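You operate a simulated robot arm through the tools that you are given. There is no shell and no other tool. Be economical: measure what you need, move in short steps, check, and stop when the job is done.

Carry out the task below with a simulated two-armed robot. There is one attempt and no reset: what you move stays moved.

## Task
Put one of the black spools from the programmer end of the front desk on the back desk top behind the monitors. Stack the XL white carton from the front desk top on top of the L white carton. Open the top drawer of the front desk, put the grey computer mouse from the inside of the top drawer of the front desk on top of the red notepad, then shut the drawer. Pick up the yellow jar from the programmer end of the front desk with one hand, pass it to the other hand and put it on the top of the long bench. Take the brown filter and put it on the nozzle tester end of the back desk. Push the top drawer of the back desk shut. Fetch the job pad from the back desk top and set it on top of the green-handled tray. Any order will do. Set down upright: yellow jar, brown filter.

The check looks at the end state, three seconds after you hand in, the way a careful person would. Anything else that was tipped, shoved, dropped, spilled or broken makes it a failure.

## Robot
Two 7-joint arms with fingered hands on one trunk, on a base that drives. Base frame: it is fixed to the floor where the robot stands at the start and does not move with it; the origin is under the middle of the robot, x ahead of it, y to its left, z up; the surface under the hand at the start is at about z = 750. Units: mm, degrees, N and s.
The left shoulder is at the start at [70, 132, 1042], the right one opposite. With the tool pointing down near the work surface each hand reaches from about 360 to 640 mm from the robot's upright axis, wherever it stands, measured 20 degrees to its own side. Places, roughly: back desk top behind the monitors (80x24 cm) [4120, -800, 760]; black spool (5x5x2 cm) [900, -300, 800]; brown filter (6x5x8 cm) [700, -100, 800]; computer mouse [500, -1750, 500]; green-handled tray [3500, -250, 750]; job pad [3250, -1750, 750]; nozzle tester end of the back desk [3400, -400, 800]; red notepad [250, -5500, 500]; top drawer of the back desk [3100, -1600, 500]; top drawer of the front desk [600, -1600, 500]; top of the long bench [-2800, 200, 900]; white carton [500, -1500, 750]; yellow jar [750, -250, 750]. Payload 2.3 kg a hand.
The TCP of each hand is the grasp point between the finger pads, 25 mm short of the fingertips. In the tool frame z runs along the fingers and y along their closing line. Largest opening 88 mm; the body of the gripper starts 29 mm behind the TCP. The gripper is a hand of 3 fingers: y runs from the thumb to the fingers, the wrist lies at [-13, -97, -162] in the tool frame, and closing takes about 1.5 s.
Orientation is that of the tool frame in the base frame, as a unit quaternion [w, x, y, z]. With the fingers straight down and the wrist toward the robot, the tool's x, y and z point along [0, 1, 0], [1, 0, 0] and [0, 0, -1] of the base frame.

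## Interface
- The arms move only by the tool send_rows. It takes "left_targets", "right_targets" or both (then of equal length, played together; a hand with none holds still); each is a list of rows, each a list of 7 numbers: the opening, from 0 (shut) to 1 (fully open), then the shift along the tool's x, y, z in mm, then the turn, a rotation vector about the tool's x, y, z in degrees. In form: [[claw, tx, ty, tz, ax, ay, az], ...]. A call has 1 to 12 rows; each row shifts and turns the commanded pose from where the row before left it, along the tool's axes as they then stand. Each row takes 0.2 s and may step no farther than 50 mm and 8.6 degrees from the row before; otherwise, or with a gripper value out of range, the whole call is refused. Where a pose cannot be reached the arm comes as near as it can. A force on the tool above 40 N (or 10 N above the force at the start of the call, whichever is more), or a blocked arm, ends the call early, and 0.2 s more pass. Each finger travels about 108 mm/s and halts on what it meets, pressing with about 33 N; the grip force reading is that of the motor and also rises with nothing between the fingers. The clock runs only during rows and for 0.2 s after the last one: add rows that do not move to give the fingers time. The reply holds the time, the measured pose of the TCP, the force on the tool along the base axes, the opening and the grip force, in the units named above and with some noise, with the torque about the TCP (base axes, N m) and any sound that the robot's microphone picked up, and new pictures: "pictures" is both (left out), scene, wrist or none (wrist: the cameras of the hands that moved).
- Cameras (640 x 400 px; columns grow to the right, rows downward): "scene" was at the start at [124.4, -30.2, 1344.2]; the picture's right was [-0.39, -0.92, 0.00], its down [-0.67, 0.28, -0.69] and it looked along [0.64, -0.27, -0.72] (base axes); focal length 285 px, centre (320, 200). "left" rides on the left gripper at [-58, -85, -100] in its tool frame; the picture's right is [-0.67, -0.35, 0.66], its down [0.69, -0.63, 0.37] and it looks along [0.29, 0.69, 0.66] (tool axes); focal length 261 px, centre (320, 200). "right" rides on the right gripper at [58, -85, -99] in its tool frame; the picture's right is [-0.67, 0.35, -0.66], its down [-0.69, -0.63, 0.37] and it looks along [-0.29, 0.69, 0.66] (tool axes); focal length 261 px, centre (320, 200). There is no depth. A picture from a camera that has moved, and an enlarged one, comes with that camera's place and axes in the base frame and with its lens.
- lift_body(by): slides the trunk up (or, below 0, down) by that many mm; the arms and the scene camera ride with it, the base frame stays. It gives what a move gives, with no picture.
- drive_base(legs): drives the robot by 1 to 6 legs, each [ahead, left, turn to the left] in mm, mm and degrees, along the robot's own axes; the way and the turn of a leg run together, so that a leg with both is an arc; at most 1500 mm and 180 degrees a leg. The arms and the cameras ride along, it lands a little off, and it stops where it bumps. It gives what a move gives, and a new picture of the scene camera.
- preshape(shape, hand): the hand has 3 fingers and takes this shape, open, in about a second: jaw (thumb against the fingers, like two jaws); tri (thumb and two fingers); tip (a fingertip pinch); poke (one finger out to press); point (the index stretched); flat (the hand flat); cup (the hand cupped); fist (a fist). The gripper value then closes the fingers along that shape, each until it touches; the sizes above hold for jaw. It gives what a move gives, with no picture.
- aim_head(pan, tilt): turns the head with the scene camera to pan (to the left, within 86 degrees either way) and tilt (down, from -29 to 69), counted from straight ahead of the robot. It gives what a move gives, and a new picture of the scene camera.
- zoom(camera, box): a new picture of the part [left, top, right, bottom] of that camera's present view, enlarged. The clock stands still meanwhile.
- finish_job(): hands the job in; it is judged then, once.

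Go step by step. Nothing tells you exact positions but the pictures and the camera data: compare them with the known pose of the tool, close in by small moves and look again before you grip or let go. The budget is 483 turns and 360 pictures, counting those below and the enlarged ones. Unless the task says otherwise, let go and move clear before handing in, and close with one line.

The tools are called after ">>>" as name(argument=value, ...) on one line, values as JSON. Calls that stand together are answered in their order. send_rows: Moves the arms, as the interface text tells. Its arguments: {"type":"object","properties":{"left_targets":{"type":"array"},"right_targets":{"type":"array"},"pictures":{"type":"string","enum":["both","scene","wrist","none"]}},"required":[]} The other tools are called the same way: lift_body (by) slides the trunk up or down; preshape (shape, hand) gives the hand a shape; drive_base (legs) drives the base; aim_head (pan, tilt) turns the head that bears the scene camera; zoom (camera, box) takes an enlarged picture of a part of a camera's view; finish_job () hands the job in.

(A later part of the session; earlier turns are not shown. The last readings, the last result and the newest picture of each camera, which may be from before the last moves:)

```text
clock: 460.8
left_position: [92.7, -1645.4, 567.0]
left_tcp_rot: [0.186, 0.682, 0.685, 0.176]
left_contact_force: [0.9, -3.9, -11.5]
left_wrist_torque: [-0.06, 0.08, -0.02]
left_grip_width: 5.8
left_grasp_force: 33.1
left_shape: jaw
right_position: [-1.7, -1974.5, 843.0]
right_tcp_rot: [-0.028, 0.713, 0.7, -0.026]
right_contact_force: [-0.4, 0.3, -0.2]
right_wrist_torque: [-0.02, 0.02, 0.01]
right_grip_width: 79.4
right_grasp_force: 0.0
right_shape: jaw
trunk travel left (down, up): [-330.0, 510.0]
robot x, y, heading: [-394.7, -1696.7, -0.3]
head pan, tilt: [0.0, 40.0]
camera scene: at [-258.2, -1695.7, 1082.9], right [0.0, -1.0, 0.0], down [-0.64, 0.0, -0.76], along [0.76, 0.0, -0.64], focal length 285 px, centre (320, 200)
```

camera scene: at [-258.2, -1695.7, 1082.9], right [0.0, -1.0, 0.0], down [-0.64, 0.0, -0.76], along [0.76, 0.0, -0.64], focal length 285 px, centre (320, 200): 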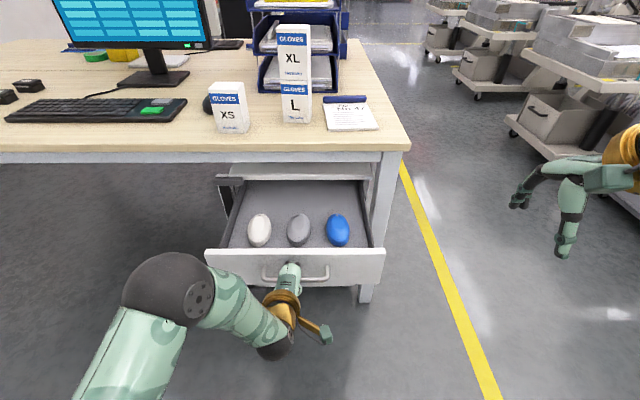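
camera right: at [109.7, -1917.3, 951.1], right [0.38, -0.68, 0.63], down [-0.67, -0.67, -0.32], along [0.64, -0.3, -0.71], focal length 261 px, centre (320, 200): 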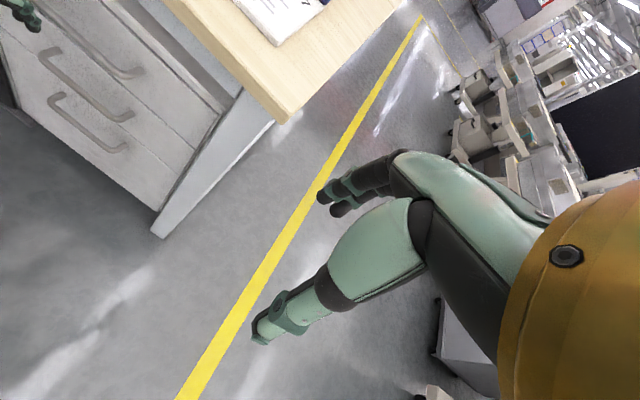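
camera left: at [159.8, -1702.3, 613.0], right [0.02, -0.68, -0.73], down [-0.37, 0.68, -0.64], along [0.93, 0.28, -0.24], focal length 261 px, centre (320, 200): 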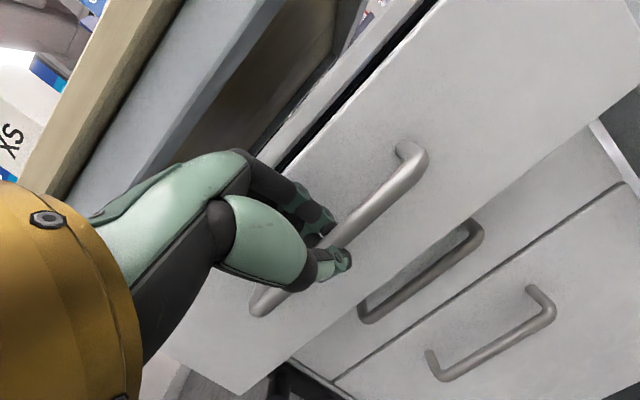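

The drawer is open about 260 mm, enough to reach the grey mouse in the middle. Releasing the handle and backing the hand up and out.

>>> send_rows(left_targets=[[0.3, 0, 0, 0, 0, 0, 0], [0.36, 0, 0, 0, 0, 0, 0], [0.36, 0, 0, -5, 0, 0, 0], [0.36, 0, 0, -15, 0, 0, 0], [0.36, 0, 0, -25, 0, 0, 0], [0.5, 0, 10, -30, 0, 0, 0], [0.5, 0, 15, -30, 0, 0, 0], [0.8, 0, 15, -30, 0, 0, 0], [1, 0, 15, -30, 0, 0, 0], [1, 0, 0, 0, 0, 0, 0]], pictures="scene")

```text
clock: 463.0
left_position: [58.0, -1641.4, 737.1]
left_tcp_rot: [0.188, 0.682, 0.684, 0.176]
left_contact_force: [0.0, 0.4, -0.1]
left_wrist_torque: [0.0, 0.03, 0.03]
left_grip_width: 87.6
left_grasp_force: 0.0
left_shape: jaw
right_position: [-3.6, -1974.4, 842.8]
right_tcp_rot: [-0.027, 0.713, 0.7, -0.025]
right_contact_force: [0.7, -0.1, -0.5]
right_wrist_torque: [-0.05, -0.02, -0.01]
right_grip_width: 79.0
right_grasp_force: 0.0
right_shape: jaw
trunk travel left (down, up): [-330.0, 510.0]
robot x, y, heading: [-396.0, -1693.6, -0.1]
head pan, tilt: [0.0, 40.0]
camera scene: at [-260.4, -1695.3, 1083.2], right [0.0, -1.0, 0.0], down [-0.64, 0.0, -0.77], along [0.77, 0.0, -0.64], focal length 285 px, centre (320, 200)
```

scene: 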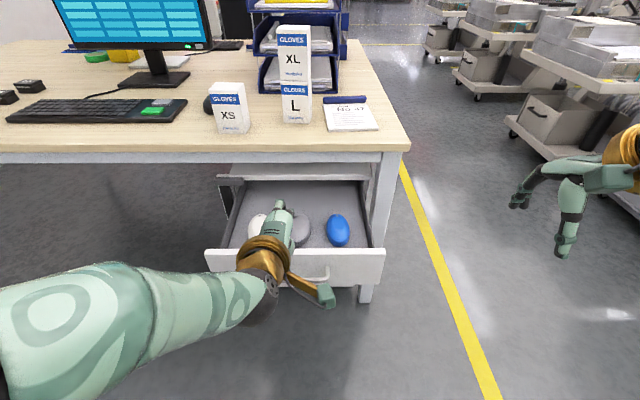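

>>> send_rows(left_targets=[[1, 0, 0, 0, 7.5, 0, 0], [1, 0, 0, 0, 7.5, 0, 0], [1, 0, 0, 0, 7.5, 0, 0], [1, 0, 0, 0, 7.5, 0, 0], [1, 0, 0, 0, 0, 0, 8.5], [1, 0, 0, 0, 0, 0, 8.5], [1, 0, 0, 0, 0, 0, 8.5], [1, 0, 0, 0, 0, 0, 8.5], [1, 0, 0, 0, 0, 0, 8.5], [1, 0, 0, 0, 0, 0, 8.5], [1, 0, 0, 0, 0, 0, 8.5], [1, 0, 0, 0, 0, 0, 8.5]], pictures="none")

>>> send_rows(left_targets=[[1, 0, 0, 0, 0, 0, 8.5], [1, 0, 0, 0, 0, 0, 8.5], [1, 0, 0, 0, 0, 0, 5], [1, 0, 0, 0, 0, 0, 0]], pictures="both")

```text
clock: 465.6
left_position: [55.6, -1646.3, 737.2]
left_tcp_rot: [0.004, 0.934, 0.357, -0.006]
left_contact_force: [-0.5, 0.1, -0.9]
left_wrist_torque: [0.0, -0.01, 0.0]
left_grip_width: 87.8
left_grasp_force: 0.2
left_shape: jaw
left hand out of reach, approached as far as the arm can: row 2, 3, 10, 11, 12
right_position: [-2.7, -1974.6, 844.2]
right_tcp_rot: [-0.027, 0.713, 0.7, -0.024]
right_contact_force: [0.0, 0.1, -0.1]
right_wrist_torque: [0.01, 0.0, -0.02]
right_grip_width: 78.7
right_grasp_force: 0.0
right_shape: jaw
trunk travel left (down, up): [-330.0, 510.0]
robot x, y, heading: [-397.1, -1696.2, -0.1]
head pan, tilt: [0.0, 40.0]
```

```text
clock: 466.6
left_position: [56.6, -1646.4, 737.5]
left_tcp_rot: [0.005, 0.934, 0.358, -0.004]
left_contact_force: [0.3, -0.7, 0.1]
left_wrist_torque: [0.01, -0.02, -0.04]
left_grip_width: 87.8
left_grasp_force: 0.1
left_shape: jaw
left hand out of reach, approached as far as the arm can: row 1, 2, 3
right_position: [-3.2, -1975.3, 844.7]
right_tcp_rot: [-0.026, 0.713, 0.7, -0.025]
right_contact_force: [-0.7, -0.3, 0.0]
right_wrist_torque: [0.04, 0.03, 0.01]
right_grip_width: 79.1
right_grasp_force: 0.1
right_shape: jaw
trunk travel left (down, up): [-330.0, 510.0]
robot x, y, heading: [-396.7, -1692.9, -0.2]
head pan, tilt: [0.0, 40.0]
camera scene: at [-260.6, -1695.3, 1083.3], right [0.0, -1.0, 0.0], down [-0.64, 0.0, -0.77], along [0.77, 0.0, -0.64], focal length 285 px, centre (320, 200)
camera left: at [-42.9, -1620.4, 836.2], right [-0.74, -0.19, -0.65], down [0.09, 0.92, -0.38], along [0.67, -0.33, -0.66], focal length 261 px, centre (320, 200)
```

scene: 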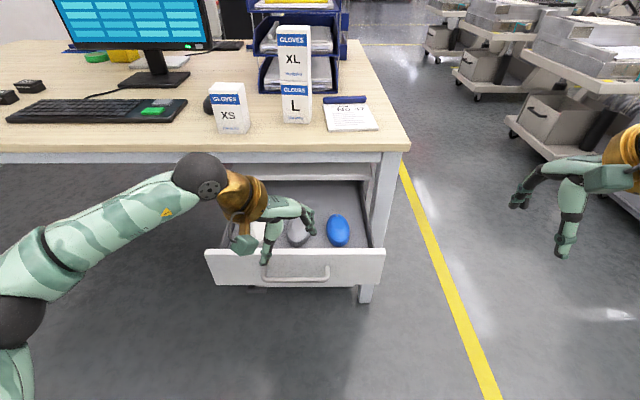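
left: 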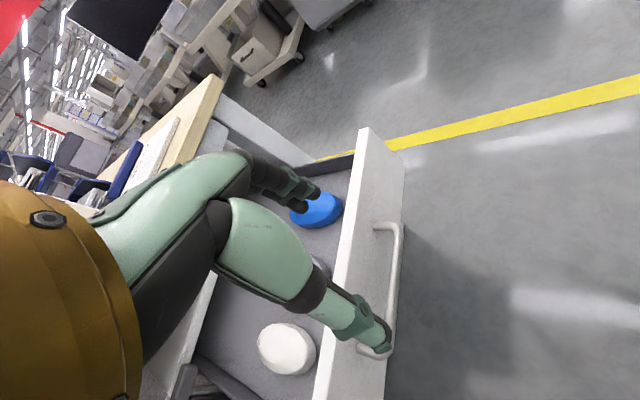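

The wrist allows about 48° of turn here. I'll shift the base right so the hand works further to its own side, then try more turn.

>>> drive_base(legs=[[0, -110, 0], [130, 0, 0]])

>>> send_rows(left_targets=[[1, 40, -30, 0, 0, 0, 0], [1, 40, -30, 0, 0, 0, 4], [1, 35, -25, 0, 0, 0, 6], [1, 0, 0, 0, 0, 0, 6], [1, 0, 0, 0, 0, 0, 6], [1, 0, 0, 0, 0, 0, 6], [1, 0, 0, 0, 0, 0, 6], [1, 0, 0, 0, 0, 0, 0]], pictures="both")

```text
clock: 468.7
left_position: [184.9, -1757.7, 737.1]
left_tcp_rot: [0.004, 0.934, 0.356, -0.005]
left_contact_force: [0.1, -0.2, -0.3]
left_wrist_torque: [-0.01, 0.03, -0.01]
left_grip_width: 87.7
left_grasp_force: 0.2
left_shape: jaw
right_position: [125.3, -2085.5, 844.5]
right_tcp_rot: [-0.027, 0.713, 0.7, -0.026]
right_contact_force: [0.3, 0.4, 0.4]
right_wrist_torque: [0.0, -0.02, 0.03]
right_grip_width: 79.1
right_grasp_force: 0.1
right_shape: jaw
trunk travel left (down, up): [-330.0, 510.0]
robot x, y, heading: [-268.7, -1807.4, -0.2]
head pan, tilt: [0.0, 40.0]
camera scene: at [-131.7, -1806.3, 1083.2], right [-0.01, -1.0, 0.0], down [-0.64, 0.0, -0.77], along [0.77, 0.0, -0.64], focal length 285 px, centre (320, 200)
```

scene: 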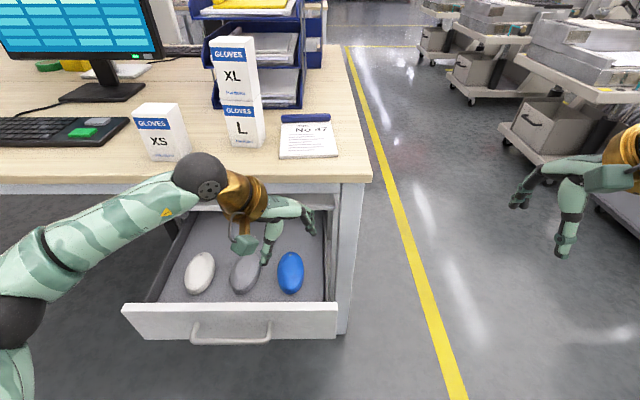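

```text
clock: 470.5
left_position: [32.5, -1757.5, 727.5]
left_tcp_rot: [0.006, 0.996, 0.092, -0.015]
left_contact_force: [0.4, -0.1, 0.2]
left_wrist_torque: [0.01, 0.02, -0.01]
left_grip_width: 87.8
left_grasp_force: 0.1
left_shape: jaw
left hand out of reach, approached as far as the arm can: row 1, 2, 3, 4, 5, 6, 7
right_position: [124.7, -2086.5, 843.6]
right_tcp_rot: [-0.026, 0.714, 0.699, -0.025]
right_contact_force: [0.0, -0.1, -0.3]
right_wrist_torque: [-0.01, 0.01, -0.01]
right_grip_width: 79.0
right_grasp_force: 0.1
right_shape: jaw
trunk travel left (down, up): [-330.0, 510.0]
robot x, y, heading: [-269.2, -1809.8, -0.2]
head pan, tilt: [0.0, 40.0]
camera scene: at [-132.2, -1806.1, 1083.3], right [-0.01, -1.0, 0.0], down [-0.64, 0.0, -0.77], along [0.77, 0.0, -0.64], focal length 285 px, centre (320, 200)
camera left: at [-36.5, -1683.3, 826.7], right [-0.74, 0.21, -0.64], down [0.55, 0.74, -0.39], along [0.39, -0.64, -0.66], focal length 261 px, centre (320, 200)
```

scene: 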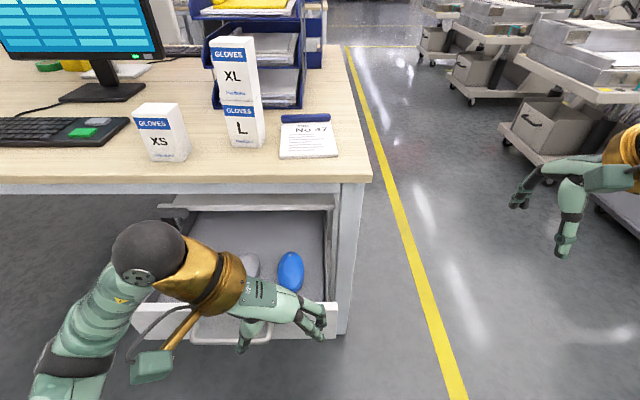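
left: 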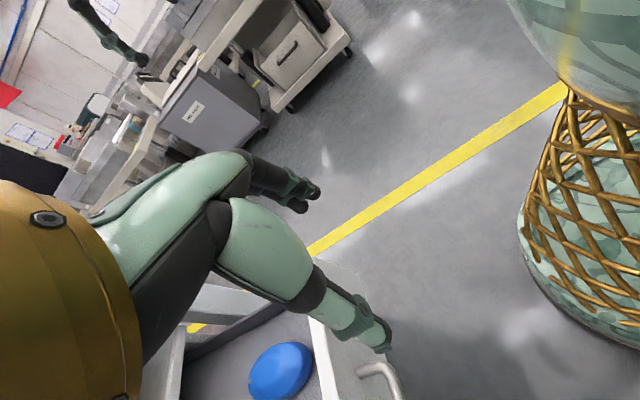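

The hand can't turn far enough from here. Instead I'll approach the mouse diagonally with the right hand (base turned 45° left). First, bring the left hand back to a neutral pose out of the way.

>>> send_rows(left_targets=[[1, 0, 0, -10, 0, 0, -8.5], [1, 0, 0, -10, 0, 0, -8.5], [1, 0, 0, -10, 0, 0, -8.5], [1, 0, 0, -10, 0, 0, -8.5], [1, 0, 0, -10, 0, 0, -8.5], [1, 0, 0, -10, 0, 0, -8.5], [1, 0, 0, -10, 0, 0, -8.5], [1, 0, 0, -10, 0, 0, -8.5], [1, 0, 0, 0, 0, 0, -8.5], [1, 0, 0, 0, 0, 0, -3]], pictures="none")

>>> send_rows(left_targets=[[1, 30, 20, 0, 0, 0, 0], [1, 30, 20, 0, 0, 0, 0], [1, 30, 20, 0, 0, 0, 0], [1, 30, 20, 0, 0, 0, 0], [1, 0, 0, 0, 0, 0, 0]], pictures="scene")

```text
clock: 472.7
left_position: [35.3, -1757.2, 808.9]
left_tcp_rot: [-0.005, 0.706, 0.708, -0.016]
left_contact_force: [0.1, -0.3, 0.2]
left_wrist_torque: [0.0, -0.05, 0.0]
left_grip_width: 88.1
left_grasp_force: 0.0
left_shape: jaw
right_position: [125.4, -2085.7, 843.2]
right_tcp_rot: [-0.027, 0.714, 0.699, -0.026]
right_contact_force: [-1.0, -0.2, -0.4]
right_wrist_torque: [0.03, 0.01, -0.02]
right_grip_width: 78.8
right_grasp_force: 0.1
right_shape: jaw
trunk travel left (down, up): [-330.0, 510.0]
robot x, y, heading: [-268.4, -1807.6, -0.1]
head pan, tilt: [0.0, 40.0]
```

```text
clock: 473.9
left_position: [115.5, -1635.8, 803.9]
left_tcp_rot: [-0.004, 0.706, 0.708, -0.015]
left_contact_force: [-0.1, 0.0, -0.1]
left_wrist_torque: [0.0, -0.01, 0.02]
left_grip_width: 87.9
left_grasp_force: 0.1
left_shape: jaw
right_position: [124.1, -2086.8, 844.4]
right_tcp_rot: [-0.028, 0.714, 0.7, -0.024]
right_contact_force: [-0.8, -0.3, 0.3]
right_wrist_torque: [0.04, 0.0, 0.01]
right_grip_width: 78.9
right_grasp_force: 0.1
right_shape: jaw
trunk travel left (down, up): [-330.0, 510.0]
robot x, y, heading: [-267.3, -1809.8, -0.3]
head pan, tilt: [0.0, 40.0]
camera scene: at [-132.3, -1806.4, 1083.3], right [-0.01, -1.0, 0.0], down [-0.64, 0.0, -0.77], along [0.77, 0.0, -0.64], focal length 285 px, centre (320, 200)
```

scene: 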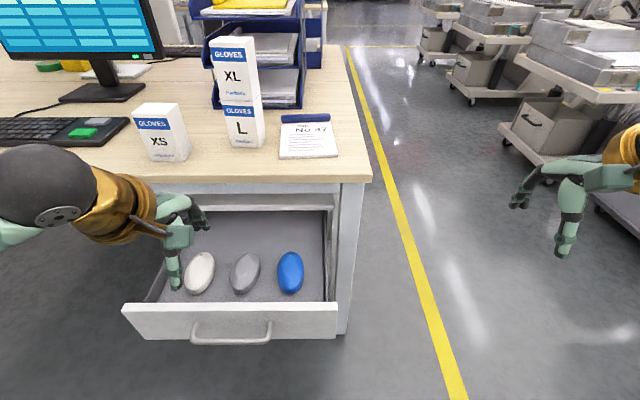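

>>> send_rows(right_targets=[[1, 40, 16, 0, -4.2, 0, 0], [1, 40, 16, 0, 0, 0, 0], [1, 40, 16, 0, 0, 0, 0], [1, 40, 16, 0, 0, 0, 0], [1, 37, 15, 0, 0, 0, 0], [1, 0, 0, 0, 0, 0, -8.5], [1, 0, 0, 0, 0, 0, -8.5], [1, 0, 0, 0, 0, 0, -8.5], [1, 0, 0, 0, 0, 0, -8.5], [1, 0, 0, 0, 0, 0, -8.5], [1, 0, 0, 0, 0, 0, -4]], pictures="none")

>>> drive_base(legs=[[0, -105, 0], [0, 0, 45], [90, -90, 0]])

>>> aim_head(pan=-5, tilt=50)

>>> send_rows(right_targets=[[1, 0, 0, 0, 0, 0, 0]], pictures="wrist")

```text
clock: 476.3
left_position: [115.4, -1636.0, 802.9]
left_tcp_rot: [-0.005, 0.707, 0.707, -0.015]
left_contact_force: [-0.3, 0.4, -0.7]
left_wrist_torque: [0.0, 0.0, -0.01]
left_grip_width: 87.9
left_grasp_force: 0.0
left_shape: jaw
right_position: [207.6, -1890.4, 841.9]
right_tcp_rot: [-0.001, 0.379, 0.925, 0.001]
right_contact_force: [-0.4, -0.4, -0.1]
right_wrist_torque: [-0.04, 0.0, 0.02]
right_grip_width: 87.4
right_grasp_force: 0.1
right_shape: jaw
trunk travel left (down, up): [-330.0, 510.0]
robot x, y, heading: [-268.3, -1806.8, -0.3]
head pan, tilt: [0.0, 40.0]
```

```text
clock: 480.4
left_position: [9.7, -1520.0, 802.2]
left_tcp_rot: [0.002, 0.383, 0.923, -0.016]
left_contact_force: [0.3, 0.7, 0.0]
left_wrist_torque: [0.0, 0.02, -0.02]
left_grip_width: 88.1
left_grasp_force: 0.1
left_shape: jaw
right_position: [254.8, -1635.7, 843.0]
right_tcp_rot: [-0.001, -0.002, 1.0, 0.001]
right_contact_force: [0.4, -0.4, 0.5]
right_wrist_torque: [-0.01, -0.04, -0.01]
right_grip_width: 87.4
right_grasp_force: 0.1
right_shape: jaw
trunk travel left (down, up): [-330.0, 510.0]
robot x, y, heading: [-140.7, -1913.2, 44.5]
head pan, tilt: [0.0, 40.0]
camera scene: at [-44.6, -1816.0, 1083.2], right [0.7, -0.71, 0.0], down [-0.46, -0.45, -0.77], along [0.55, 0.54, -0.64], focal length 285 px, centre (320, 200)
```

scene: 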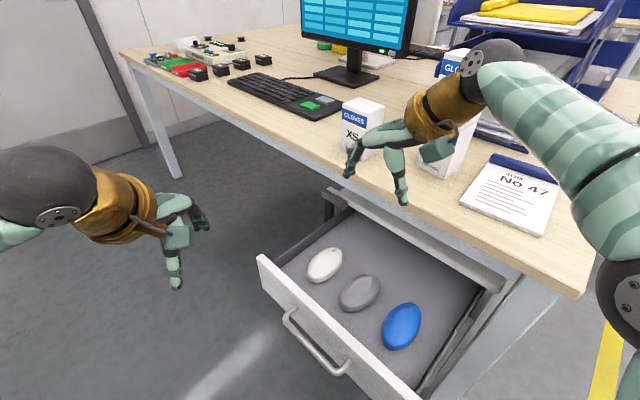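

```text
clock: 481.1
left_position: [10.7, -1520.5, 803.0]
left_tcp_rot: [0.002, 0.383, 0.923, -0.016]
left_contact_force: [-0.1, 0.4, 0.0]
left_wrist_torque: [-0.02, -0.01, 0.02]
left_grip_width: 87.7
left_grasp_force: 0.0
left_shape: jaw
right_position: [253.9, -1636.2, 842.5]
right_tcp_rot: [-0.001, -0.002, 1.0, 0.001]
right_contact_force: [0.6, 0.8, 0.4]
right_wrist_torque: [0.01, -0.01, -0.01]
right_grip_width: 87.4
right_grasp_force: 0.1
right_shape: jaw
trunk travel left (down, up): [-330.0, 510.0]
robot x, y, heading: [-144.8, -1912.7, 44.6]
head pan, tilt: [-5.0, 50.0]
camera scene: at [-46.3, -1826.5, 1069.2], right [0.64, -0.77, 0.0], down [-0.59, -0.49, -0.64], along [0.5, 0.41, -0.77], focal length 285 px, centre (320, 200)
```

scene: 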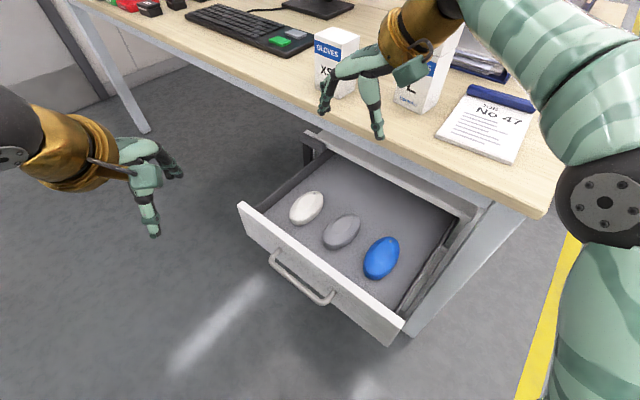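

```text
clock: 481.5
left_position: [9.9, -1518.5, 803.6]
left_tcp_rot: [0.002, 0.384, 0.923, -0.016]
left_contact_force: [-0.5, -0.3, -0.2]
left_wrist_torque: [0.0, -0.02, -0.01]
left_grip_width: 87.8
left_grasp_force: 0.1
left_shape: jaw
right_position: [253.2, -1636.1, 842.9]
right_tcp_rot: [-0.001, -0.001, 1.0, 0.0]
right_contact_force: [0.4, -0.8, -0.2]
right_wrist_torque: [-0.02, 0.03, -0.01]
right_grip_width: 88.1
right_grasp_force: 0.1
right_shape: jaw
trunk travel left (down, up): [-330.0, 510.0]
robot x, y, heading: [-142.9, -1911.9, 44.6]
head pan, tilt: [-5.0, 50.0]
camera right: at [196.9, -1721.7, 943.6], right [0.67, 0.35, 0.65], down [0.69, -0.63, -0.37], along [0.28, 0.7, -0.66], focal length 261 px, centre (320, 200)
```

right: 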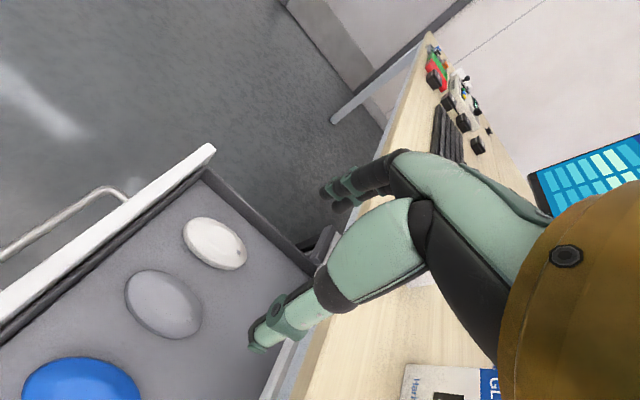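

The right hand is now aligned to close across the mouse's width. Lowering toward the grey mouse.

>>> send_rows(right_targets=[[1, -5, 2, 40, 0, 0, 0], [1, -5, 2, 40, 0, 0, 0], [1, -5, 2, 40, 0, 0, 0], [1, 0, 0, 40, 0, 0, 0], [1, 0, 0, 40, 0, 0, 0], [1, 0, 0, 20, 0, 0, 0], [1, 0, 0, 0, 0, 0, 0]], pictures="both")

```text
clock: 483.1
left_position: [10.5, -1521.3, 803.4]
left_tcp_rot: [0.002, 0.384, 0.923, -0.016]
left_contact_force: [0.3, -0.4, 0.5]
left_wrist_torque: [-0.02, 0.01, 0.02]
left_grip_width: 88.0
left_grasp_force: 0.1
left_shape: jaw
right_position: [269.5, -1630.3, 622.7]
right_tcp_rot: [-0.001, -0.002, 1.0, 0.001]
right_contact_force: [0.9, 0.2, 0.0]
right_wrist_torque: [0.05, 0.01, 0.0]
right_grip_width: 87.8
right_grasp_force: 0.1
right_shape: jaw
trunk travel left (down, up): [-330.0, 510.0]
robot x, y, heading: [-146.8, -1911.3, 44.7]
head pan, tilt: [-5.0, 50.0]
camera scene: at [-46.3, -1826.6, 1069.1], right [0.64, -0.77, 0.0], down [-0.59, -0.49, -0.64], along [0.5, 0.41, -0.77], focal length 285 px, centre (320, 200)
camera right: at [211.5, -1715.4, 722.3], right [0.67, 0.35, 0.66], down [0.69, -0.63, -0.37], along [0.28, 0.7, -0.66], focal length 261 px, centre (320, 200)
```

scene: 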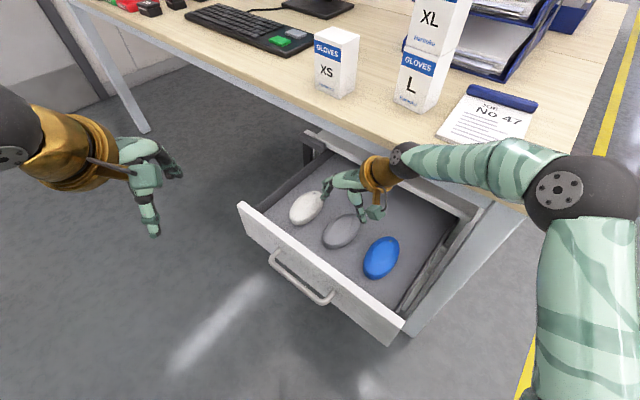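
right: 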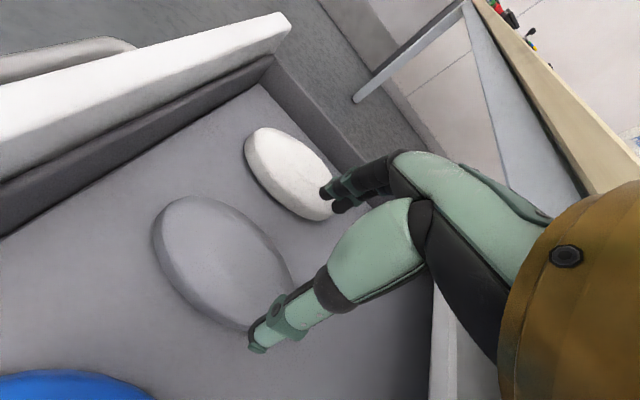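

Comparing sizes, the mouse sits higher (z≈563) than I assumed, near (242, -1648). I'll correct sideways at this height and look again.

>>> send_rows(right_targets=[[1, 14, -9, 0, 0, 0, 0], [1, 13, -9, 0, 0, 0, 0], [1, 0, 0, 0, 0, 0, 0]], pictures="both")

>>> zoom(camera="scene", box=[240, 120, 460, 320])

```text
clock: 483.9
left_position: [9.4, -1520.5, 804.3]
left_tcp_rot: [0.002, 0.383, 0.923, -0.017]
left_contact_force: [-0.8, 0.2, 0.5]
left_wrist_torque: [0.03, 0.01, 0.02]
left_grip_width: 87.8
left_grasp_force: 0.1
left_shape: jaw
right_position: [241.2, -1648.3, 622.3]
right_tcp_rot: [-0.001, -0.001, 1.0, 0.0]
right_contact_force: [0.1, -0.4, 0.1]
right_wrist_torque: [0.02, 0.0, 0.01]
right_grip_width: 87.6
right_grasp_force: 0.1
right_shape: jaw
trunk travel left (down, up): [-330.0, 510.0]
robot x, y, heading: [-137.7, -1913.4, 44.7]
head pan, tilt: [-5.0, 50.0]
camera scene: at [-46.2, -1826.5, 1069.1], right [0.64, -0.77, 0.0], down [-0.59, -0.49, -0.64], along [0.5, 0.41, -0.77], focal length 285 px, centre (320, 200)
camera right: at [184.5, -1733.7, 723.5], right [0.67, 0.35, 0.66], down [0.69, -0.63, -0.37], along [0.28, 0.7, -0.66], focal length 261 px, centre (320, 200)
```

scene: 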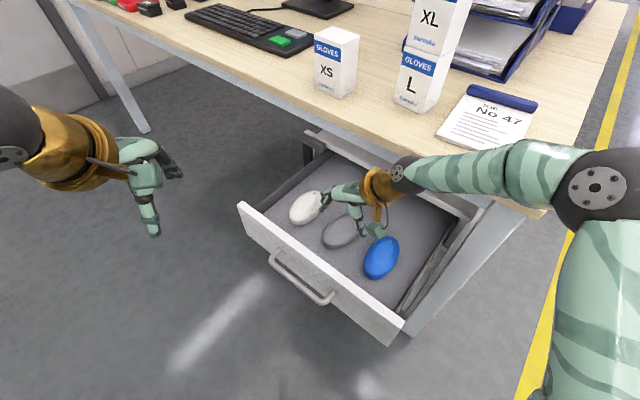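
right: 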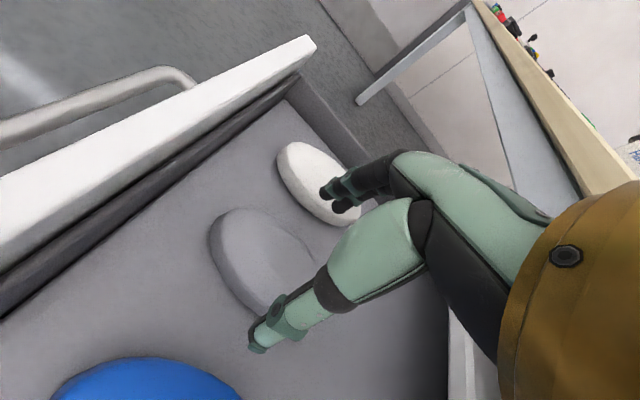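

```text
2.00 times, centred on (350, 220) of scene
camera zoom: at [-46.2, -1826.5, 1069.1], right [0.64, -0.77, 0.0], down [-0.59, -0.49, -0.64], along [0.5, 0.41, -0.77], focal length 570 px, centre (260, 160)
```

zoom: 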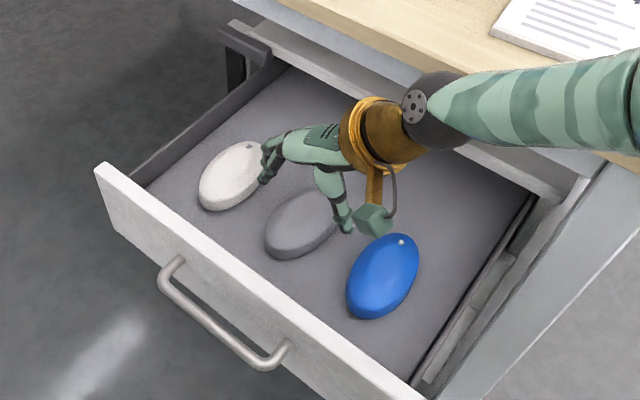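

The mouse is centred under the hand at about (239, -1645). I'll narrow the opening a little to avoid the neighbours and go down slowly.

>>> send_rows(right_targets=[[0.88, 2, 3, 0, 0, 0, 0], [0.88, 0, 0, 12, 0, 0, 0], [0.88, 0, 0, 10, 0, 0, 0], [0.88, 0, 0, 0, 0, 0, 0]], pictures="wrist")

>>> zoom(camera="scene", box=[280, 140, 420, 280])

```text
clock: 484.9
left_position: [9.8, -1521.1, 803.2]
left_tcp_rot: [0.002, 0.383, 0.923, -0.015]
left_contact_force: [-0.4, 1.0, -0.1]
left_wrist_torque: [-0.01, 0.02, 0.02]
left_grip_width: 87.8
left_grasp_force: 0.0
left_shape: jaw
right_position: [239.6, -1645.2, 601.3]
right_tcp_rot: [-0.001, -0.002, 1.0, 0.001]
right_contact_force: [-1.1, -0.2, -0.1]
right_wrist_torque: [-0.02, 0.03, 0.0]
right_grip_width: 77.7
right_grasp_force: 0.1
right_shape: jaw
trunk travel left (down, up): [-330.0, 510.0]
robot x, y, heading: [-141.6, -1908.1, 44.5]
head pan, tilt: [-5.0, 50.0]
camera right: at [182.2, -1730.5, 701.6], right [0.67, 0.35, 0.65], down [0.69, -0.63, -0.37], along [0.28, 0.7, -0.66], focal length 261 px, centre (320, 200)
```

right: 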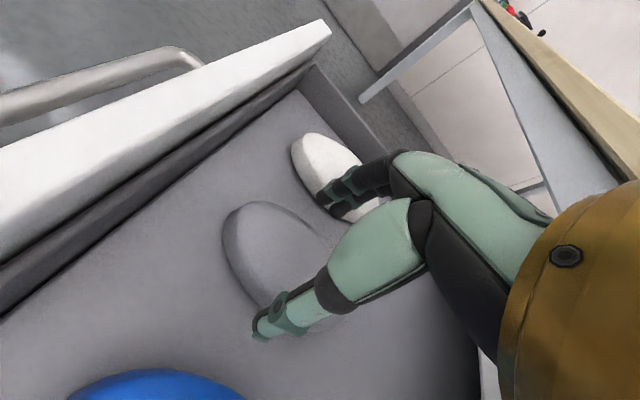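

```text
2.86 times, centred on (350, 210) of scene
camera zoom: at [-46.3, -1826.6, 1069.1], right [0.64, -0.77, 0.0], down [-0.59, -0.49, -0.64], along [0.5, 0.41, -0.77], focal length 814 px, centre (234, 171)
```

zoom: 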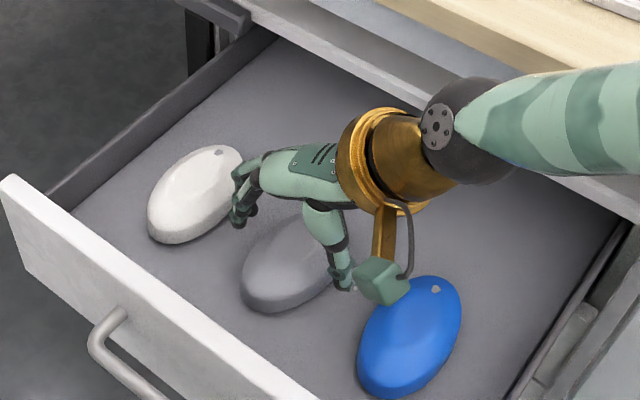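

>>> send_rows(right_targets=[[0.88, 4, 0, 8, 0, 0, 0], [0.88, 0, 0, 8, 0, 0, 0], [0.88, 0, 0, 4, 0, 0, 0], [0.88, 0, 0, 0, 0, 0, 0]], pictures="wrist")

>>> zoom(camera="scene", box=[280, 140, 420, 280])

```text
clock: 485.9
left_position: [10.0, -1519.8, 804.2]
left_tcp_rot: [0.002, 0.383, 0.923, -0.016]
left_contact_force: [0.1, 0.0, -0.6]
left_wrist_torque: [-0.01, 0.02, 0.01]
left_grip_width: 88.1
left_grasp_force: 0.0
left_shape: jaw
right_position: [236.1, -1643.9, 579.9]
right_tcp_rot: [-0.001, -0.001, 1.0, 0.002]
right_contact_force: [-0.1, 0.0, -0.2]
right_wrist_torque: [-0.02, 0.0, 0.0]
right_grip_width: 78.0
right_grasp_force: 0.0
right_shape: jaw
trunk travel left (down, up): [-330.0, 510.0]
robot x, y, heading: [-141.8, -1913.6, 44.6]
head pan, tilt: [-5.0, 50.0]
camera right: at [178.4, -1730.2, 681.3], right [0.67, 0.35, 0.65], down [0.69, -0.63, -0.37], along [0.28, 0.7, -0.66], focal length 261 px, centre (320, 200)
```

right: 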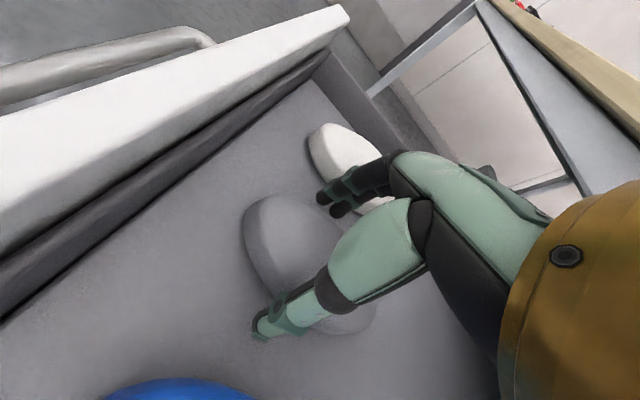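

```text
2.86 times, centred on (350, 210) of scene
camera zoom: at [-46.3, -1826.6, 1069.1], right [0.64, -0.77, 0.0], down [-0.59, -0.49, -0.64], along [0.5, 0.41, -0.77], focal length 814 px, centre (234, 171)
```

zoom: 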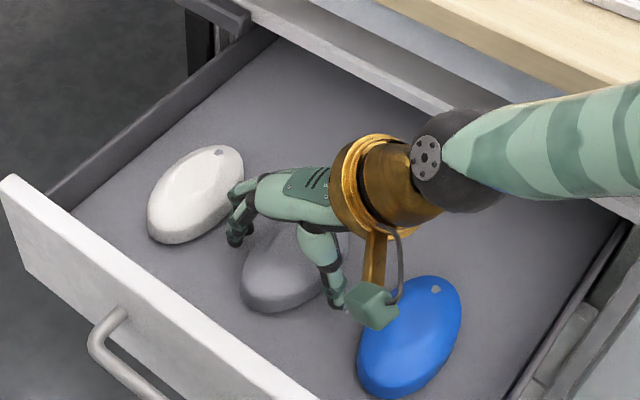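

>>> send_rows(right_targets=[[0.88, -9, 0, 3, 0, 0, 0], [0.88, 0, 0, 4, 0, 0, 0], [0.88, 0, 0, 0, 0, 0, 0]], pictures="none")

>>> send_rows(right_targets=[[0.88, 0, 0, 4, 0, 0, 0], [0.88, 0, 0, 4, 0, 0, 0], [0.88, 0, 0, 0, 0, 0, 0]], pictures="wrist")

```text
clock: 486.7
left_position: [10.3, -1519.7, 803.9]
left_tcp_rot: [0.002, 0.383, 0.923, -0.016]
left_contact_force: [0.1, -0.6, -1.0]
left_wrist_torque: [-0.03, -0.02, -0.02]
left_grip_width: 87.6
left_grasp_force: 0.0
left_shape: jaw
right_position: [244.8, -1644.2, 573.8]
right_tcp_rot: [-0.001, -0.002, 1.0, 0.001]
right_contact_force: [-1.1, 0.0, -0.6]
right_wrist_torque: [0.0, -0.05, -0.02]
right_grip_width: 77.5
right_grasp_force: 0.0
right_shape: jaw
trunk travel left (down, up): [-330.0, 510.0]
robot x, y, heading: [-143.0, -1911.8, 44.9]
head pan, tilt: [-5.0, 50.0]
```

```text
clock: 487.5
left_position: [6.6, -1522.4, 804.9]
left_tcp_rot: [0.003, 0.383, 0.924, -0.014]
left_contact_force: [0.0, -0.3, 0.3]
left_wrist_torque: [-0.01, -0.05, -0.01]
left_grip_width: 87.9
left_grasp_force: 0.0
left_shape: jaw
right_position: [244.9, -1644.8, 569.4]
right_tcp_rot: [0.002, -0.002, 1.0, 0.006]
right_contact_force: [2.4, 0.6, 24.2]
right_wrist_torque: [0.44, -0.15, -0.07]
right_grip_width: 76.6
right_grasp_force: 0.0
right_shape: jaw
trunk travel left (down, up): [-330.0, 510.0]
robot x, y, heading: [-140.3, -1910.3, 44.6]
head pan, tilt: [-5.0, 50.0]
camera right: at [186.2, -1731.3, 669.3], right [0.67, 0.34, 0.66], down [0.69, -0.62, -0.37], along [0.29, 0.7, -0.65], focal length 261 px, centre (320, 200)
```

right: 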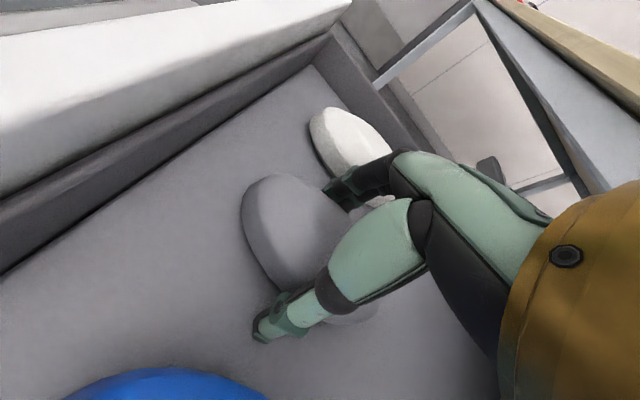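

Fingertips touch the drawer floor (z≈544). Raising 4 mm and closing on the mouse.

>>> send_rows(right_targets=[[0.88, 0, 0, -5, 0, 0, 0], [0.88, 0, 0, 0, 0, 0, 0], [0, 0, 0, 0, 0, 0, 0], [0, 0, 0, 0, 0, 0, 0], [0, 0, 0, 0, 0, 0, 0], [0, 0, 0, 0, 0, 0, 0], [0, 0, 0, 0, 0, 0, 0]], pictures="wrist")

>>> zoom(camera="scene", box=[280, 140, 420, 280])

```text
clock: 489.1
left_position: [9.1, -1521.0, 804.1]
left_tcp_rot: [0.002, 0.383, 0.924, -0.015]
left_contact_force: [0.2, 0.7, 0.2]
left_wrist_torque: [0.03, -0.01, -0.01]
left_grip_width: 87.7
left_grasp_force: 0.0
left_shape: jaw
right_position: [245.1, -1645.8, 572.8]
right_tcp_rot: [0.0, -0.002, 1.0, 0.001]
right_contact_force: [0.2, -3.3, 8.0]
right_wrist_torque: [-0.35, 0.04, -0.03]
right_grip_width: 51.3
right_grasp_force: 33.8
right_shape: jaw
trunk travel left (down, up): [-330.0, 510.0]
robot x, y, heading: [-139.9, -1908.9, 44.4]
head pan, tilt: [-5.0, 50.0]
camera right: at [187.3, -1731.2, 671.9], right [0.67, 0.35, 0.66], down [0.69, -0.63, -0.37], along [0.28, 0.7, -0.66], focal length 261 px, centre (320, 200)
```

right: 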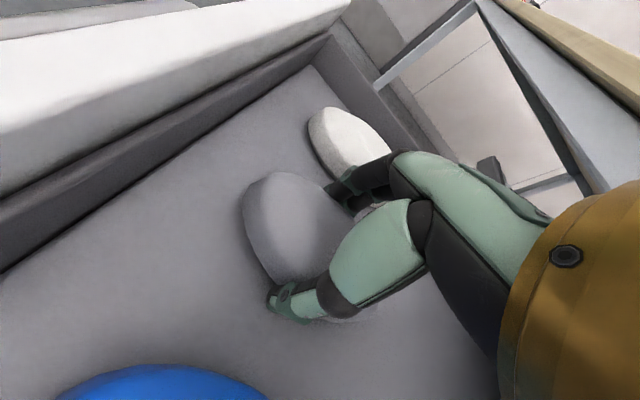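

```text
2.86 times, centred on (350, 210) of scene
camera zoom: at [-47.7, -1827.9, 1069.4], right [0.64, -0.77, 0.0], down [-0.59, -0.49, -0.64], along [0.5, 0.41, -0.77], focal length 814 px, centre (234, 171)
```

zoom: 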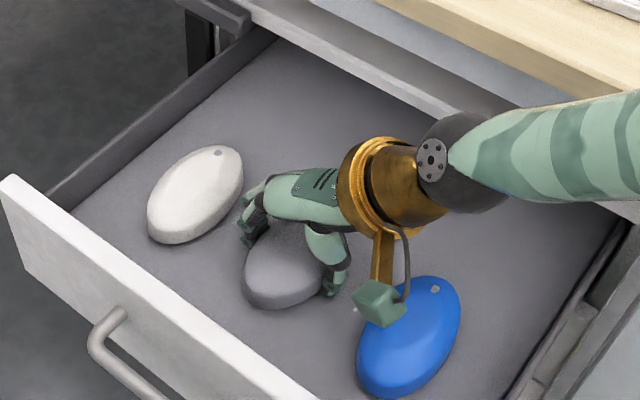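

Gripped at 51 mm with neighbours untouched. Lifting slowly.

>>> send_rows(right_targets=[[0, 0, 0, -8, 0, 0, 0], [0, 0, 0, -15, 0, 0, 0], [0, 0, 0, -25, 0, 0, 0], [0, 0, 0, -30, 0, 0, 0], [0, 0, 0, 0, 0, 0, 0]], pictures="both")

```text
clock: 490.3
left_position: [9.6, -1520.0, 803.9]
left_tcp_rot: [0.003, 0.384, 0.923, -0.017]
left_contact_force: [-1.0, -0.1, -0.1]
left_wrist_torque: [-0.03, -0.02, 0.05]
left_grip_width: 88.0
left_grasp_force: 0.0
left_shape: jaw
right_position: [245.3, -1644.6, 649.6]
right_tcp_rot: [0.0, -0.002, 1.0, 0.0]
right_contact_force: [-0.7, 0.1, -1.1]
right_wrist_torque: [0.01, 0.0, -0.02]
right_grip_width: 50.8
right_grasp_force: 33.2
right_shape: jaw
trunk travel left (down, up): [-330.0, 510.0]
robot x, y, heading: [-142.5, -1910.8, 44.6]
head pan, tilt: [-5.0, 50.0]
camera scene: at [-46.0, -1826.4, 1069.1], right [0.64, -0.77, 0.0], down [-0.59, -0.49, -0.64], along [0.5, 0.41, -0.77], focal length 285 px, centre (320, 200)
camera right: at [188.3, -1730.2, 749.5], right [0.67, 0.35, 0.65], down [0.69, -0.63, -0.37], along [0.28, 0.7, -0.66], focal length 261 px, centre (320, 200)
```

scene: 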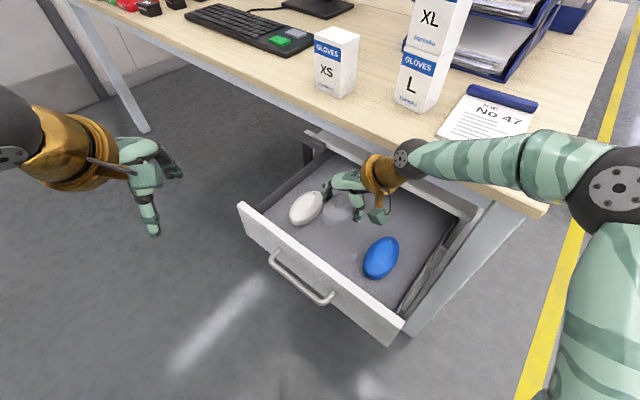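
right: 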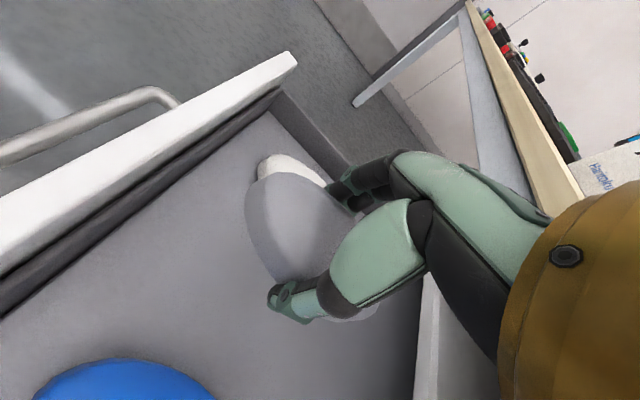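

The grey mouse is held. Raising it, then turning back square to the desk to shut the drawer with the left hand.

>>> send_rows(right_targets=[[0, 0, 0, -40, 0, 0, 0], [0, 0, 0, -40, 0, 0, 0], [0, 0, 0, -40, 0, 0, 0], [0, 0, 0, -40, 0, 0, 0], [0, 0, 0, -30, 0, 0, 0]], pictures="none")

>>> drive_base(legs=[[-200, -50, 0], [0, 0, -44.5]])

>>> aim_head(pan=5, tilt=45)

```text
clock: 491.5
left_position: [8.9, -1520.0, 803.9]
left_tcp_rot: [0.001, 0.383, 0.923, -0.016]
left_contact_force: [-0.4, 0.8, 0.4]
left_wrist_torque: [0.0, -0.03, -0.03]
left_grip_width: 88.0
left_grasp_force: 0.1
left_shape: jaw
right_position: [245.0, -1644.3, 839.2]
right_tcp_rot: [-0.001, -0.002, 1.0, 0.001]
right_contact_force: [0.5, 0.0, -1.2]
right_wrist_torque: [-0.02, -0.03, 0.04]
right_grip_width: 49.4
right_grasp_force: 32.6
right_shape: jaw
trunk travel left (down, up): [-330.0, 510.0]
robot x, y, heading: [-140.9, -1912.7, 44.5]
head pan, tilt: [-5.0, 50.0]
```

```text
clock: 495.2
left_position: [132.3, -1914.5, 805.1]
left_tcp_rot: [-0.005, 0.703, 0.711, -0.016]
left_contact_force: [-0.2, -0.1, 0.6]
left_wrist_torque: [-0.01, -0.01, 0.01]
left_grip_width: 88.1
left_grasp_force: 0.1
left_shape: jaw
right_position: [214.9, -2167.6, 839.0]
right_tcp_rot: [0.0, 0.375, 0.927, 0.001]
right_contact_force: [-0.3, -0.2, -0.6]
right_wrist_torque: [0.01, -0.03, -0.02]
right_grip_width: 49.5
right_grasp_force: 33.2
right_shape: jaw
trunk travel left (down, up): [-330.0, 510.0]
robot x, y, heading: [-248.4, -2089.5, 0.2]
head pan, tilt: [-5.0, 50.0]
camera scene: at [-121.8, -2093.4, 1069.1], right [-0.08, -1.0, 0.0], down [-0.76, 0.06, -0.64], along [0.64, -0.05, -0.77], focal length 285 px, centre (320, 200)
```

scene: 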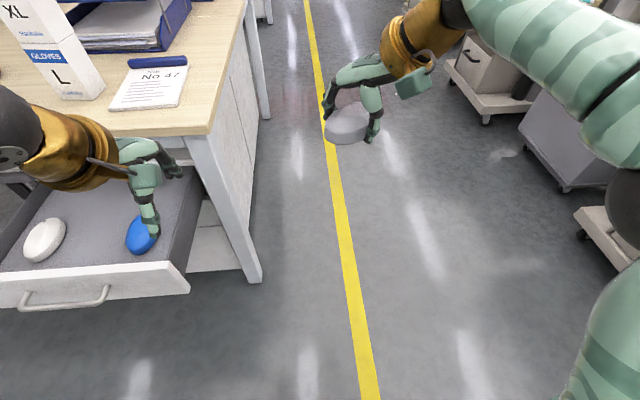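

```text
clock: 495.9
left_position: [133.2, -1914.9, 803.7]
left_tcp_rot: [-0.004, 0.704, 0.71, -0.016]
left_contact_force: [-0.8, -0.1, -0.4]
left_wrist_torque: [-0.03, -0.01, -0.01]
left_grip_width: 87.9
left_grasp_force: 0.0
left_shape: jaw
right_position: [215.5, -2168.2, 838.4]
right_tcp_rot: [0.0, 0.376, 0.927, 0.001]
right_contact_force: [0.3, -0.1, 0.0]
right_wrist_torque: [0.03, 0.01, 0.03]
right_grip_width: 49.3
right_grasp_force: 33.4
right_shape: jaw
trunk travel left (down, up): [-330.0, 510.0]
robot x, y, heading: [-248.6, -2091.3, 0.2]
head pan, tilt: [5.0, 45.0]
camera scene: at [-117.6, -2079.6, 1076.0], right [0.09, -1.0, 0.0], down [-0.7, -0.06, -0.71], along [0.7, 0.06, -0.71], focal length 285 px, centre (320, 200)
```

scene: 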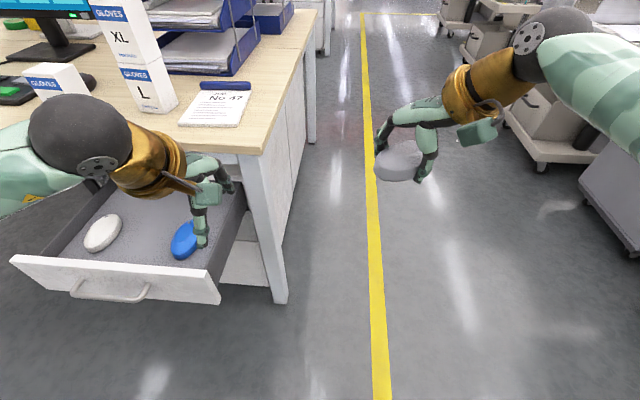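

>>> drive_base(legs=[[-240, 0, 0], [0, 245, 0]])

>>> send_rows(left_targets=[[0, -25, 20, 30, 0, 0, 0], [0, -25, 20, 30, 0, 0, 0], [0, -25, 20, 30, 0, 0, 0], [0, -25, 20, 30, 0, 0, 0], [0, 0, 20, 40, 0, 0, 0], [0, 0, 20, 40, 0, 0, 0], [0, 0, 0, 40, 0, 0, 0], [0, 0, 0, 40, 0, 0, 0], [0, 0, 0, 0, 0, 0, 0]], pictures="scene")

```text
clock: 499.1
left_position: [-105.3, -1666.4, 803.4]
left_tcp_rot: [-0.004, 0.704, 0.71, -0.015]
left_contact_force: [1.2, 0.3, 0.2]
left_wrist_torque: [-0.01, -0.01, -0.02]
left_grip_width: 87.8
left_grasp_force: 0.1
left_shape: jaw
right_position: [-24.9, -1921.4, 839.6]
right_tcp_rot: [0.0, 0.376, 0.926, 0.001]
right_contact_force: [0.0, -0.4, -1.0]
right_wrist_torque: [0.05, 0.02, -0.02]
right_grip_width: 49.6
right_grasp_force: 32.6
right_shape: jaw
trunk travel left (down, up): [-330.0, 510.0]
robot x, y, heading: [-489.0, -1841.8, 0.2]
head pan, tilt: [5.0, 45.0]
camera scene: at [-356.2, -1832.6, 1076.0], right [0.09, -1.0, 0.0], down [-0.7, -0.06, -0.71], along [0.7, 0.06, -0.71], focal length 285 px, centre (320, 200)
```

scene: 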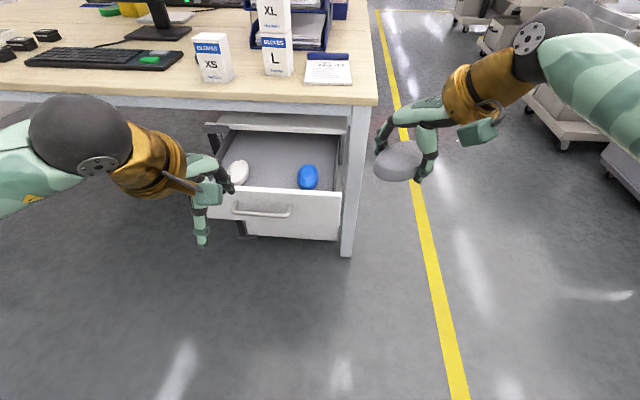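

```text
clock: 501.1
left_position: [7.7, -1770.9, 522.0]
left_tcp_rot: [-0.004, 0.704, 0.71, -0.016]
left_contact_force: [-0.9, -0.6, 0.1]
left_wrist_torque: [-0.01, 0.03, 0.03]
left_grip_width: 0.0
left_grasp_force: 32.7
left_shape: jaw
right_position: [-24.4, -1920.9, 838.3]
right_tcp_rot: [-0.001, 0.376, 0.927, 0.001]
right_contact_force: [-0.6, 0.2, -0.6]
right_wrist_torque: [0.01, 0.02, 0.01]
right_grip_width: 49.8
right_grasp_force: 32.8
right_shape: jaw
trunk travel left (down, up): [-330.0, 510.0]
robot x, y, heading: [-488.3, -1842.0, 0.1]
head pan, tilt: [5.0, 45.0]
camera scene: at [-356.3, -1832.9, 1076.0], right [0.09, -1.0, 0.0], down [-0.7, -0.06, -0.71], along [0.7, 0.06, -0.71], focal length 285 px, centre (320, 200)
```

scene: 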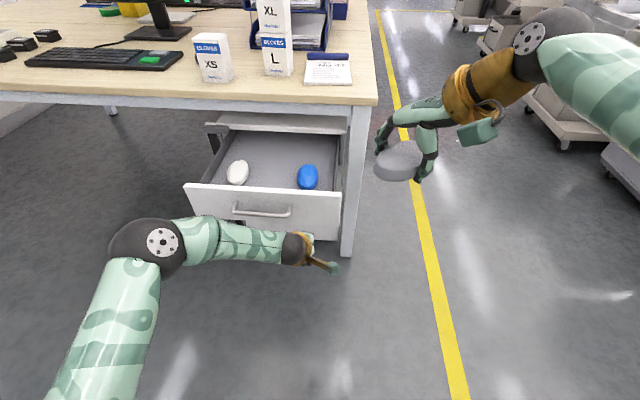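

The fist is in front of the drawer face, right of the handle. Driving ahead to push it in.

>>> drive_base(legs=[[230, 0, 0]])

>>> drive_base(legs=[[95, 0, 0]])

```text
clock: 502.8
left_position: [235.0, -1773.3, 522.0]
left_tcp_rot: [-0.004, 0.705, 0.709, -0.016]
left_contact_force: [-0.7, 0.2, 0.6]
left_wrist_torque: [-0.02, 0.0, 0.02]
left_grip_width: 0.0
left_grasp_force: 33.5
left_shape: jaw
right_position: [202.0, -1924.0, 837.5]
right_tcp_rot: [-0.001, 0.377, 0.926, 0.002]
right_contact_force: [-0.3, 0.9, -1.4]
right_wrist_torque: [-0.01, 0.02, -0.01]
right_grip_width: 49.5
right_grasp_force: 33.0
right_shape: jaw
trunk travel left (down, up): [-330.0, 510.0]
robot x, y, heading: [-262.7, -1840.6, -0.2]
head pan, tilt: [5.0, 45.0]
camera scene: at [-128.4, -1833.3, 1075.9], right [0.09, -1.0, 0.0], down [-0.71, -0.06, -0.71], along [0.7, 0.06, -0.71], focal length 285 px, centre (320, 200)
```

scene: 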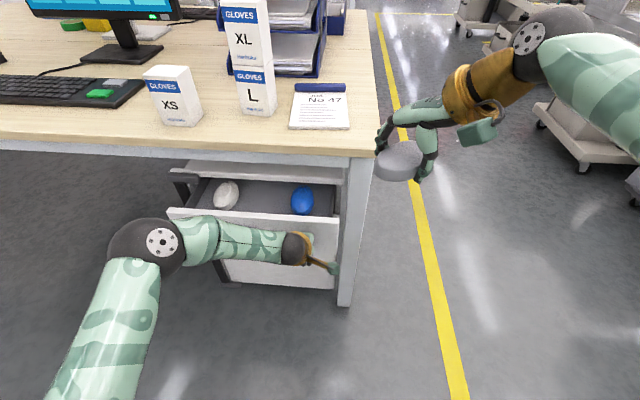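

```text
clock: 503.9
left_position: [330.1, -1774.6, 521.4]
left_tcp_rot: [-0.004, 0.705, 0.709, -0.016]
left_contact_force: [-0.3, -0.2, 0.2]
left_wrist_torque: [-0.01, 0.04, 0.02]
left_grip_width: 0.1
left_grasp_force: 32.9
left_shape: jaw
right_position: [297.4, -1923.5, 838.5]
right_tcp_rot: [0.0, 0.378, 0.926, 0.001]
right_contact_force: [-0.1, 0.5, -0.8]
right_wrist_torque: [0.03, 0.01, -0.01]
right_grip_width: 49.4
right_grasp_force: 32.9
right_shape: jaw
trunk travel left (down, up): [-330.0, 510.0]
robot x, y, heading: [-166.7, -1840.8, -0.1]
head pan, tilt: [5.0, 45.0]
camera scene: at [-34.3, -1833.4, 1075.9], right [0.09, -1.0, 0.0], down [-0.71, -0.06, -0.71], along [0.7, 0.06, -0.71], focal length 285 px, centre (320, 200)
```

scene: 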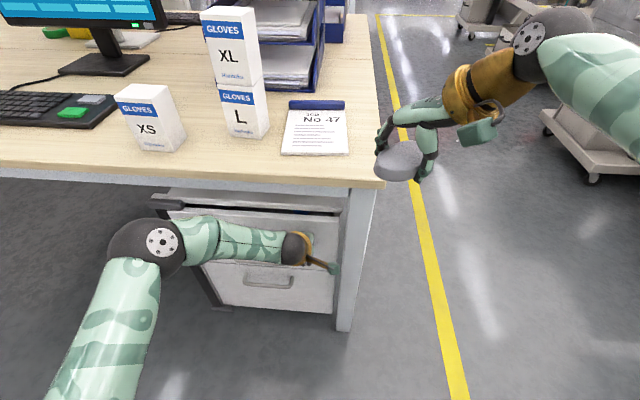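

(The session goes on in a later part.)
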